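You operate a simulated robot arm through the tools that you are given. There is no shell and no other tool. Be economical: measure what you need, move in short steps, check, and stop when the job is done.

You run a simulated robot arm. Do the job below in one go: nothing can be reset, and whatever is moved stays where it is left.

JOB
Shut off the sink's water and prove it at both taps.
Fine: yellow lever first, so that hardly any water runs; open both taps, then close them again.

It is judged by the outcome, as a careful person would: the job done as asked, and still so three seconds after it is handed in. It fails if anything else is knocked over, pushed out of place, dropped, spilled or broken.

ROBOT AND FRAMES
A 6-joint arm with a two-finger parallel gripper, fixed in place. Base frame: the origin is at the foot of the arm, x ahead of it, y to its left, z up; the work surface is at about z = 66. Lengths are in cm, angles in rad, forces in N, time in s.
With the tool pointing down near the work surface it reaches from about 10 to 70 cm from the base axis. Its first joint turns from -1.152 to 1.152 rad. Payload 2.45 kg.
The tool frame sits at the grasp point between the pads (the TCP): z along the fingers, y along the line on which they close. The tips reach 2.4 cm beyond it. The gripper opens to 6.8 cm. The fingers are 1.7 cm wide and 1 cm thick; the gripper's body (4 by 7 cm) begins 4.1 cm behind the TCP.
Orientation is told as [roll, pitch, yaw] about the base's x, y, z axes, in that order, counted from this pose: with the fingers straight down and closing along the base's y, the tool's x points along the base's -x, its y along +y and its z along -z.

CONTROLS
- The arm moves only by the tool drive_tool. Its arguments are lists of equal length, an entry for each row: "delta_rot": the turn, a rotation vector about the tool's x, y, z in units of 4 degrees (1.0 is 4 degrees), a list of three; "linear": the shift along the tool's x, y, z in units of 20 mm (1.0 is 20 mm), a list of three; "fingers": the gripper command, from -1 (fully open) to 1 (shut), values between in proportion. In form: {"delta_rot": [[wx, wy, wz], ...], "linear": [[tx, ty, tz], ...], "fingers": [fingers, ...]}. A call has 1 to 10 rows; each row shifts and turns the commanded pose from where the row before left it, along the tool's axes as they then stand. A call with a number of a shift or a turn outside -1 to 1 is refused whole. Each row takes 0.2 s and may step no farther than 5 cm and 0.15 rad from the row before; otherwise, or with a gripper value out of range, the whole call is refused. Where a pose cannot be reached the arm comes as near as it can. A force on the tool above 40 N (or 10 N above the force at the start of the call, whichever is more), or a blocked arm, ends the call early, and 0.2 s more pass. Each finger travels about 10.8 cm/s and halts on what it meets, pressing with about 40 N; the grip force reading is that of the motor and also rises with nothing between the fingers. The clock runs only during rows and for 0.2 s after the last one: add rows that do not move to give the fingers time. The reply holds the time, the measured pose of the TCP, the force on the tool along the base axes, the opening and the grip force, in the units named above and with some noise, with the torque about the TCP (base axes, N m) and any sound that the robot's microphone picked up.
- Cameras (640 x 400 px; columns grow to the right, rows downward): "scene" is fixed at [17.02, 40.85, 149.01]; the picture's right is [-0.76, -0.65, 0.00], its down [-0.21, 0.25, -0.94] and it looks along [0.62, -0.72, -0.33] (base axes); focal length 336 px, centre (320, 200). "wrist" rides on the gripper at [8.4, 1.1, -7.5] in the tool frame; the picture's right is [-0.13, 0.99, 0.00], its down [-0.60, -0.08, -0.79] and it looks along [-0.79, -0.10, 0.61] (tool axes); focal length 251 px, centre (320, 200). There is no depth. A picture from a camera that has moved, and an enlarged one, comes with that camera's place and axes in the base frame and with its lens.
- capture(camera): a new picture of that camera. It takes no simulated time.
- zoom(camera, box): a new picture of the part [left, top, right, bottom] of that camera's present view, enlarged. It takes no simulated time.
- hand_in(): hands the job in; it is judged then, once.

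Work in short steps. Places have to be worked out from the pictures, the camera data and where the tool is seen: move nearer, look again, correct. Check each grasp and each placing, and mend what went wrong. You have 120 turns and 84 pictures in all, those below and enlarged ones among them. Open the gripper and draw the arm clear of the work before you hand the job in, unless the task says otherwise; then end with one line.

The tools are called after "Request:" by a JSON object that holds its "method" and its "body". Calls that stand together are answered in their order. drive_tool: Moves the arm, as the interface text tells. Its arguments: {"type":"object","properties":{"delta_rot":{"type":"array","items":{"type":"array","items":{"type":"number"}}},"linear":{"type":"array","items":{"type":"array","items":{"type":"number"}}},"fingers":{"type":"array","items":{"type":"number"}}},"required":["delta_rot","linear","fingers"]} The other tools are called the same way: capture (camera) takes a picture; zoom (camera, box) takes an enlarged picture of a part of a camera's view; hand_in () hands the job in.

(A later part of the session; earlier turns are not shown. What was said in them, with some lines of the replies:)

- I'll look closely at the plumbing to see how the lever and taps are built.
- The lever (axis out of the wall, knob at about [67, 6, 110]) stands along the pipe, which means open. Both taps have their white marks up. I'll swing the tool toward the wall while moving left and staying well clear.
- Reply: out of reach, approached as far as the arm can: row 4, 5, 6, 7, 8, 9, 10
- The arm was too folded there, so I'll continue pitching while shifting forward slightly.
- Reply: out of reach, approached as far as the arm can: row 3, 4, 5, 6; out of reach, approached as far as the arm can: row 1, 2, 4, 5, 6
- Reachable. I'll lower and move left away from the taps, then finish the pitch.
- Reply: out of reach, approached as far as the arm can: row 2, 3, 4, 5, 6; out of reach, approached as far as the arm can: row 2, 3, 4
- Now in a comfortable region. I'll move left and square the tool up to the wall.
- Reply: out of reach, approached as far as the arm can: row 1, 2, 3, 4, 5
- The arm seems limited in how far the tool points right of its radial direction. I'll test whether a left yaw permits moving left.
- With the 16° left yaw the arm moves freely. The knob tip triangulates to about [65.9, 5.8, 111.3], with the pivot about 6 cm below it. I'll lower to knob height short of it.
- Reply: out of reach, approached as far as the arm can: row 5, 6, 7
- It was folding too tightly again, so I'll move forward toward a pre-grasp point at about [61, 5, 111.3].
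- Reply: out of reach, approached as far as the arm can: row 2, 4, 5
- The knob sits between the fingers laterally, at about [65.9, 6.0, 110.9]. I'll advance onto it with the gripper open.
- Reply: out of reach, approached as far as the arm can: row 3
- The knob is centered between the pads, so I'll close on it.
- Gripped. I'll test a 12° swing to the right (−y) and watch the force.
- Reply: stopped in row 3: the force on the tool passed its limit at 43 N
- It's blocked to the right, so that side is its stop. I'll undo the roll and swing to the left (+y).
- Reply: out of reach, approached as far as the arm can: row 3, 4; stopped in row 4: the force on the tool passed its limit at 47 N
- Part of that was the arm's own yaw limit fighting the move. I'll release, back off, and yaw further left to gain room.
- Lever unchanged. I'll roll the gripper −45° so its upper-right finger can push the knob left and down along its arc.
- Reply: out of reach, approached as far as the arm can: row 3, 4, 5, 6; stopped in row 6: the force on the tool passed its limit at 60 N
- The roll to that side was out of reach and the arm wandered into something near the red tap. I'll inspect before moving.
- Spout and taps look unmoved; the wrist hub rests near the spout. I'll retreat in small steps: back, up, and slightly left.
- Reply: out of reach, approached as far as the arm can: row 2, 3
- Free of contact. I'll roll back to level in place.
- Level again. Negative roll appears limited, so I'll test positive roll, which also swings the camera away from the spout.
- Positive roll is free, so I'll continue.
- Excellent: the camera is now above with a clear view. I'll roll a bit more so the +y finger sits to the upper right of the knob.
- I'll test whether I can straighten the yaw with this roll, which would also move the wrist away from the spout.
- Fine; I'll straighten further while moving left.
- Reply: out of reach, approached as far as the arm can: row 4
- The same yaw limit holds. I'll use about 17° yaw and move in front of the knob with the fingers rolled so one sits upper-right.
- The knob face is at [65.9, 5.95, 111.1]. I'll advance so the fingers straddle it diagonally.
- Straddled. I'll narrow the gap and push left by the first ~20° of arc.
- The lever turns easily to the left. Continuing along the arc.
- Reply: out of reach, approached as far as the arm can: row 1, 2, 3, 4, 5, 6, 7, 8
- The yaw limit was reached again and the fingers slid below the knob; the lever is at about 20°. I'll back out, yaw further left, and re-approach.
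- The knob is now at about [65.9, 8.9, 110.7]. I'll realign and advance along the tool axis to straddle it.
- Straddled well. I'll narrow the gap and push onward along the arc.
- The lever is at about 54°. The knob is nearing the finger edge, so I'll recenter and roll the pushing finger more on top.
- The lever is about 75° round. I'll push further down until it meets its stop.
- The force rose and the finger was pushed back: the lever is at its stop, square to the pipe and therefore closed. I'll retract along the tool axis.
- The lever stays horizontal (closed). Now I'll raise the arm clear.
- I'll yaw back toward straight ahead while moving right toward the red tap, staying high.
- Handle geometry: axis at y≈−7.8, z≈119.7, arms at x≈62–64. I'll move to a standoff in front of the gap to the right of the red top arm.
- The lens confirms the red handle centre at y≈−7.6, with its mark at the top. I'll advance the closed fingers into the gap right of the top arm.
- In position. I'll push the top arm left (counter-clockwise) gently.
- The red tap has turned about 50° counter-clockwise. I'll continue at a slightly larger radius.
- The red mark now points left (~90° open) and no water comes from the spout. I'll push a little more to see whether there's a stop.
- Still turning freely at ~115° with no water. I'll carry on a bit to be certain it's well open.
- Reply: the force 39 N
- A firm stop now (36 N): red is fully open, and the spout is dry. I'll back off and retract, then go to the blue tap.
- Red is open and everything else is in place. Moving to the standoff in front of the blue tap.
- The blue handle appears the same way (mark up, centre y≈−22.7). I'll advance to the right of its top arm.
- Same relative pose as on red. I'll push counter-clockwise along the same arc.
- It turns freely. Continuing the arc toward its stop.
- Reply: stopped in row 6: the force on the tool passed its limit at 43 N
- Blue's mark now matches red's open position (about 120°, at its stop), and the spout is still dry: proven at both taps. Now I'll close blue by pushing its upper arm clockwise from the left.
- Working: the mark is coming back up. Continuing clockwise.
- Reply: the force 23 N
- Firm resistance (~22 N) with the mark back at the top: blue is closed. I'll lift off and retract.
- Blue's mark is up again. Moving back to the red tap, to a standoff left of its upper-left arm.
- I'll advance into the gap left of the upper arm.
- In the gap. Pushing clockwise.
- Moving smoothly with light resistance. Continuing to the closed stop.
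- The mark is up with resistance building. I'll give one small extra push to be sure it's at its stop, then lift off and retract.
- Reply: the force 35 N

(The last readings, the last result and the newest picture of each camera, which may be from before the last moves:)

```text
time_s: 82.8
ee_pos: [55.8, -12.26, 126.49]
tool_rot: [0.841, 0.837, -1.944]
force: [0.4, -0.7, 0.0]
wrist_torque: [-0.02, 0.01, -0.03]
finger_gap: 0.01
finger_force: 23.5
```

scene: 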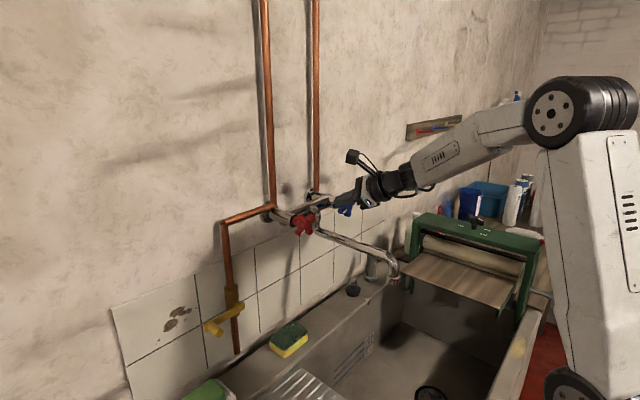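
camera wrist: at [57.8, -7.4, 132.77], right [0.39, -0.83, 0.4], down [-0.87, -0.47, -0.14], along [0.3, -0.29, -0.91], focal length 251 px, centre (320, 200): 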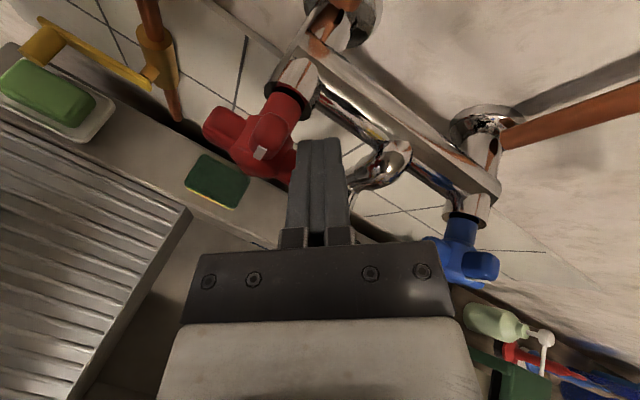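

Red hit its stop firmly (35 N, no motion). I'll draw the arm up and clear and open the gripper.

Request:
{"method": "drive_tool", "body": {"delta_rot": [[0, 0, 0], [0, 0, 0], [0, 0, 0], [0, 0, 0], [0, 0, 0], [0, 0, 0], [0, 0, 0]], "linear": [[0.74, 0.48, -0.45], [0.74, 0.48, -0.45], [0.74, 0.48, -0.45], [0.74, 0.48, -0.45], [0.74, 0.48, -0.45], [0.74, 0.48, -0.45], [0, 0, 0]], "fingers": [1, 0, -1, -1, -1, -1, -1]}}

Request:
{"method": "capture", "body": {"camera": "scene"}}

Request:
{"method": "zoom", "body": {"camera": "scene", "box": [260, 180, 370, 250]}}

```text
time_s: 84.4
ee_pos: [55.54, -11.87, 138.37]
tool_rot: [0.841, 0.839, -1.942]
force: [0.6, 0.2, -0.7]
wrist_torque: [-0.01, -0.02, -0.01]
finger_gap: 6.81
finger_force: 0.1
```

```text
12 pictures are left
```

scene: 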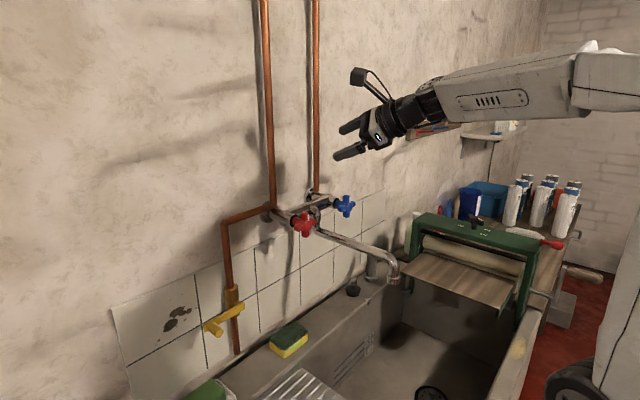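

```text
5.71 times, centred on (315, 215) of scene
camera zoom: at [17.02, 40.85, 149.01], right [-0.76, -0.65, 0.0], down [-0.21, 0.25, -0.94], along [0.62, -0.72, -0.33], focal length 1921 px, centre (349, 114)
```

zoom: 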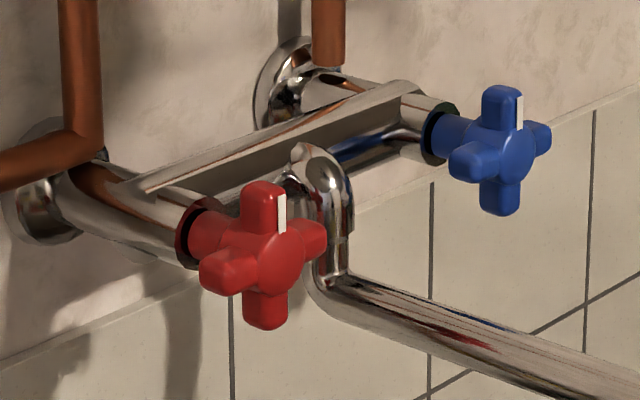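

Both taps are back exactly as at the start, the lever is square to the pipe, and nothing else has moved. Handing in.

Request:
{"method": "hand_in", "body": {}}

```text
The job is handed in.
```

The sink's water is off: I closed the yellow lever to its stop, opened both taps fully with the spout staying dry, then closed them again; in the last pictures both look as they did at the start and nothing else has moved.
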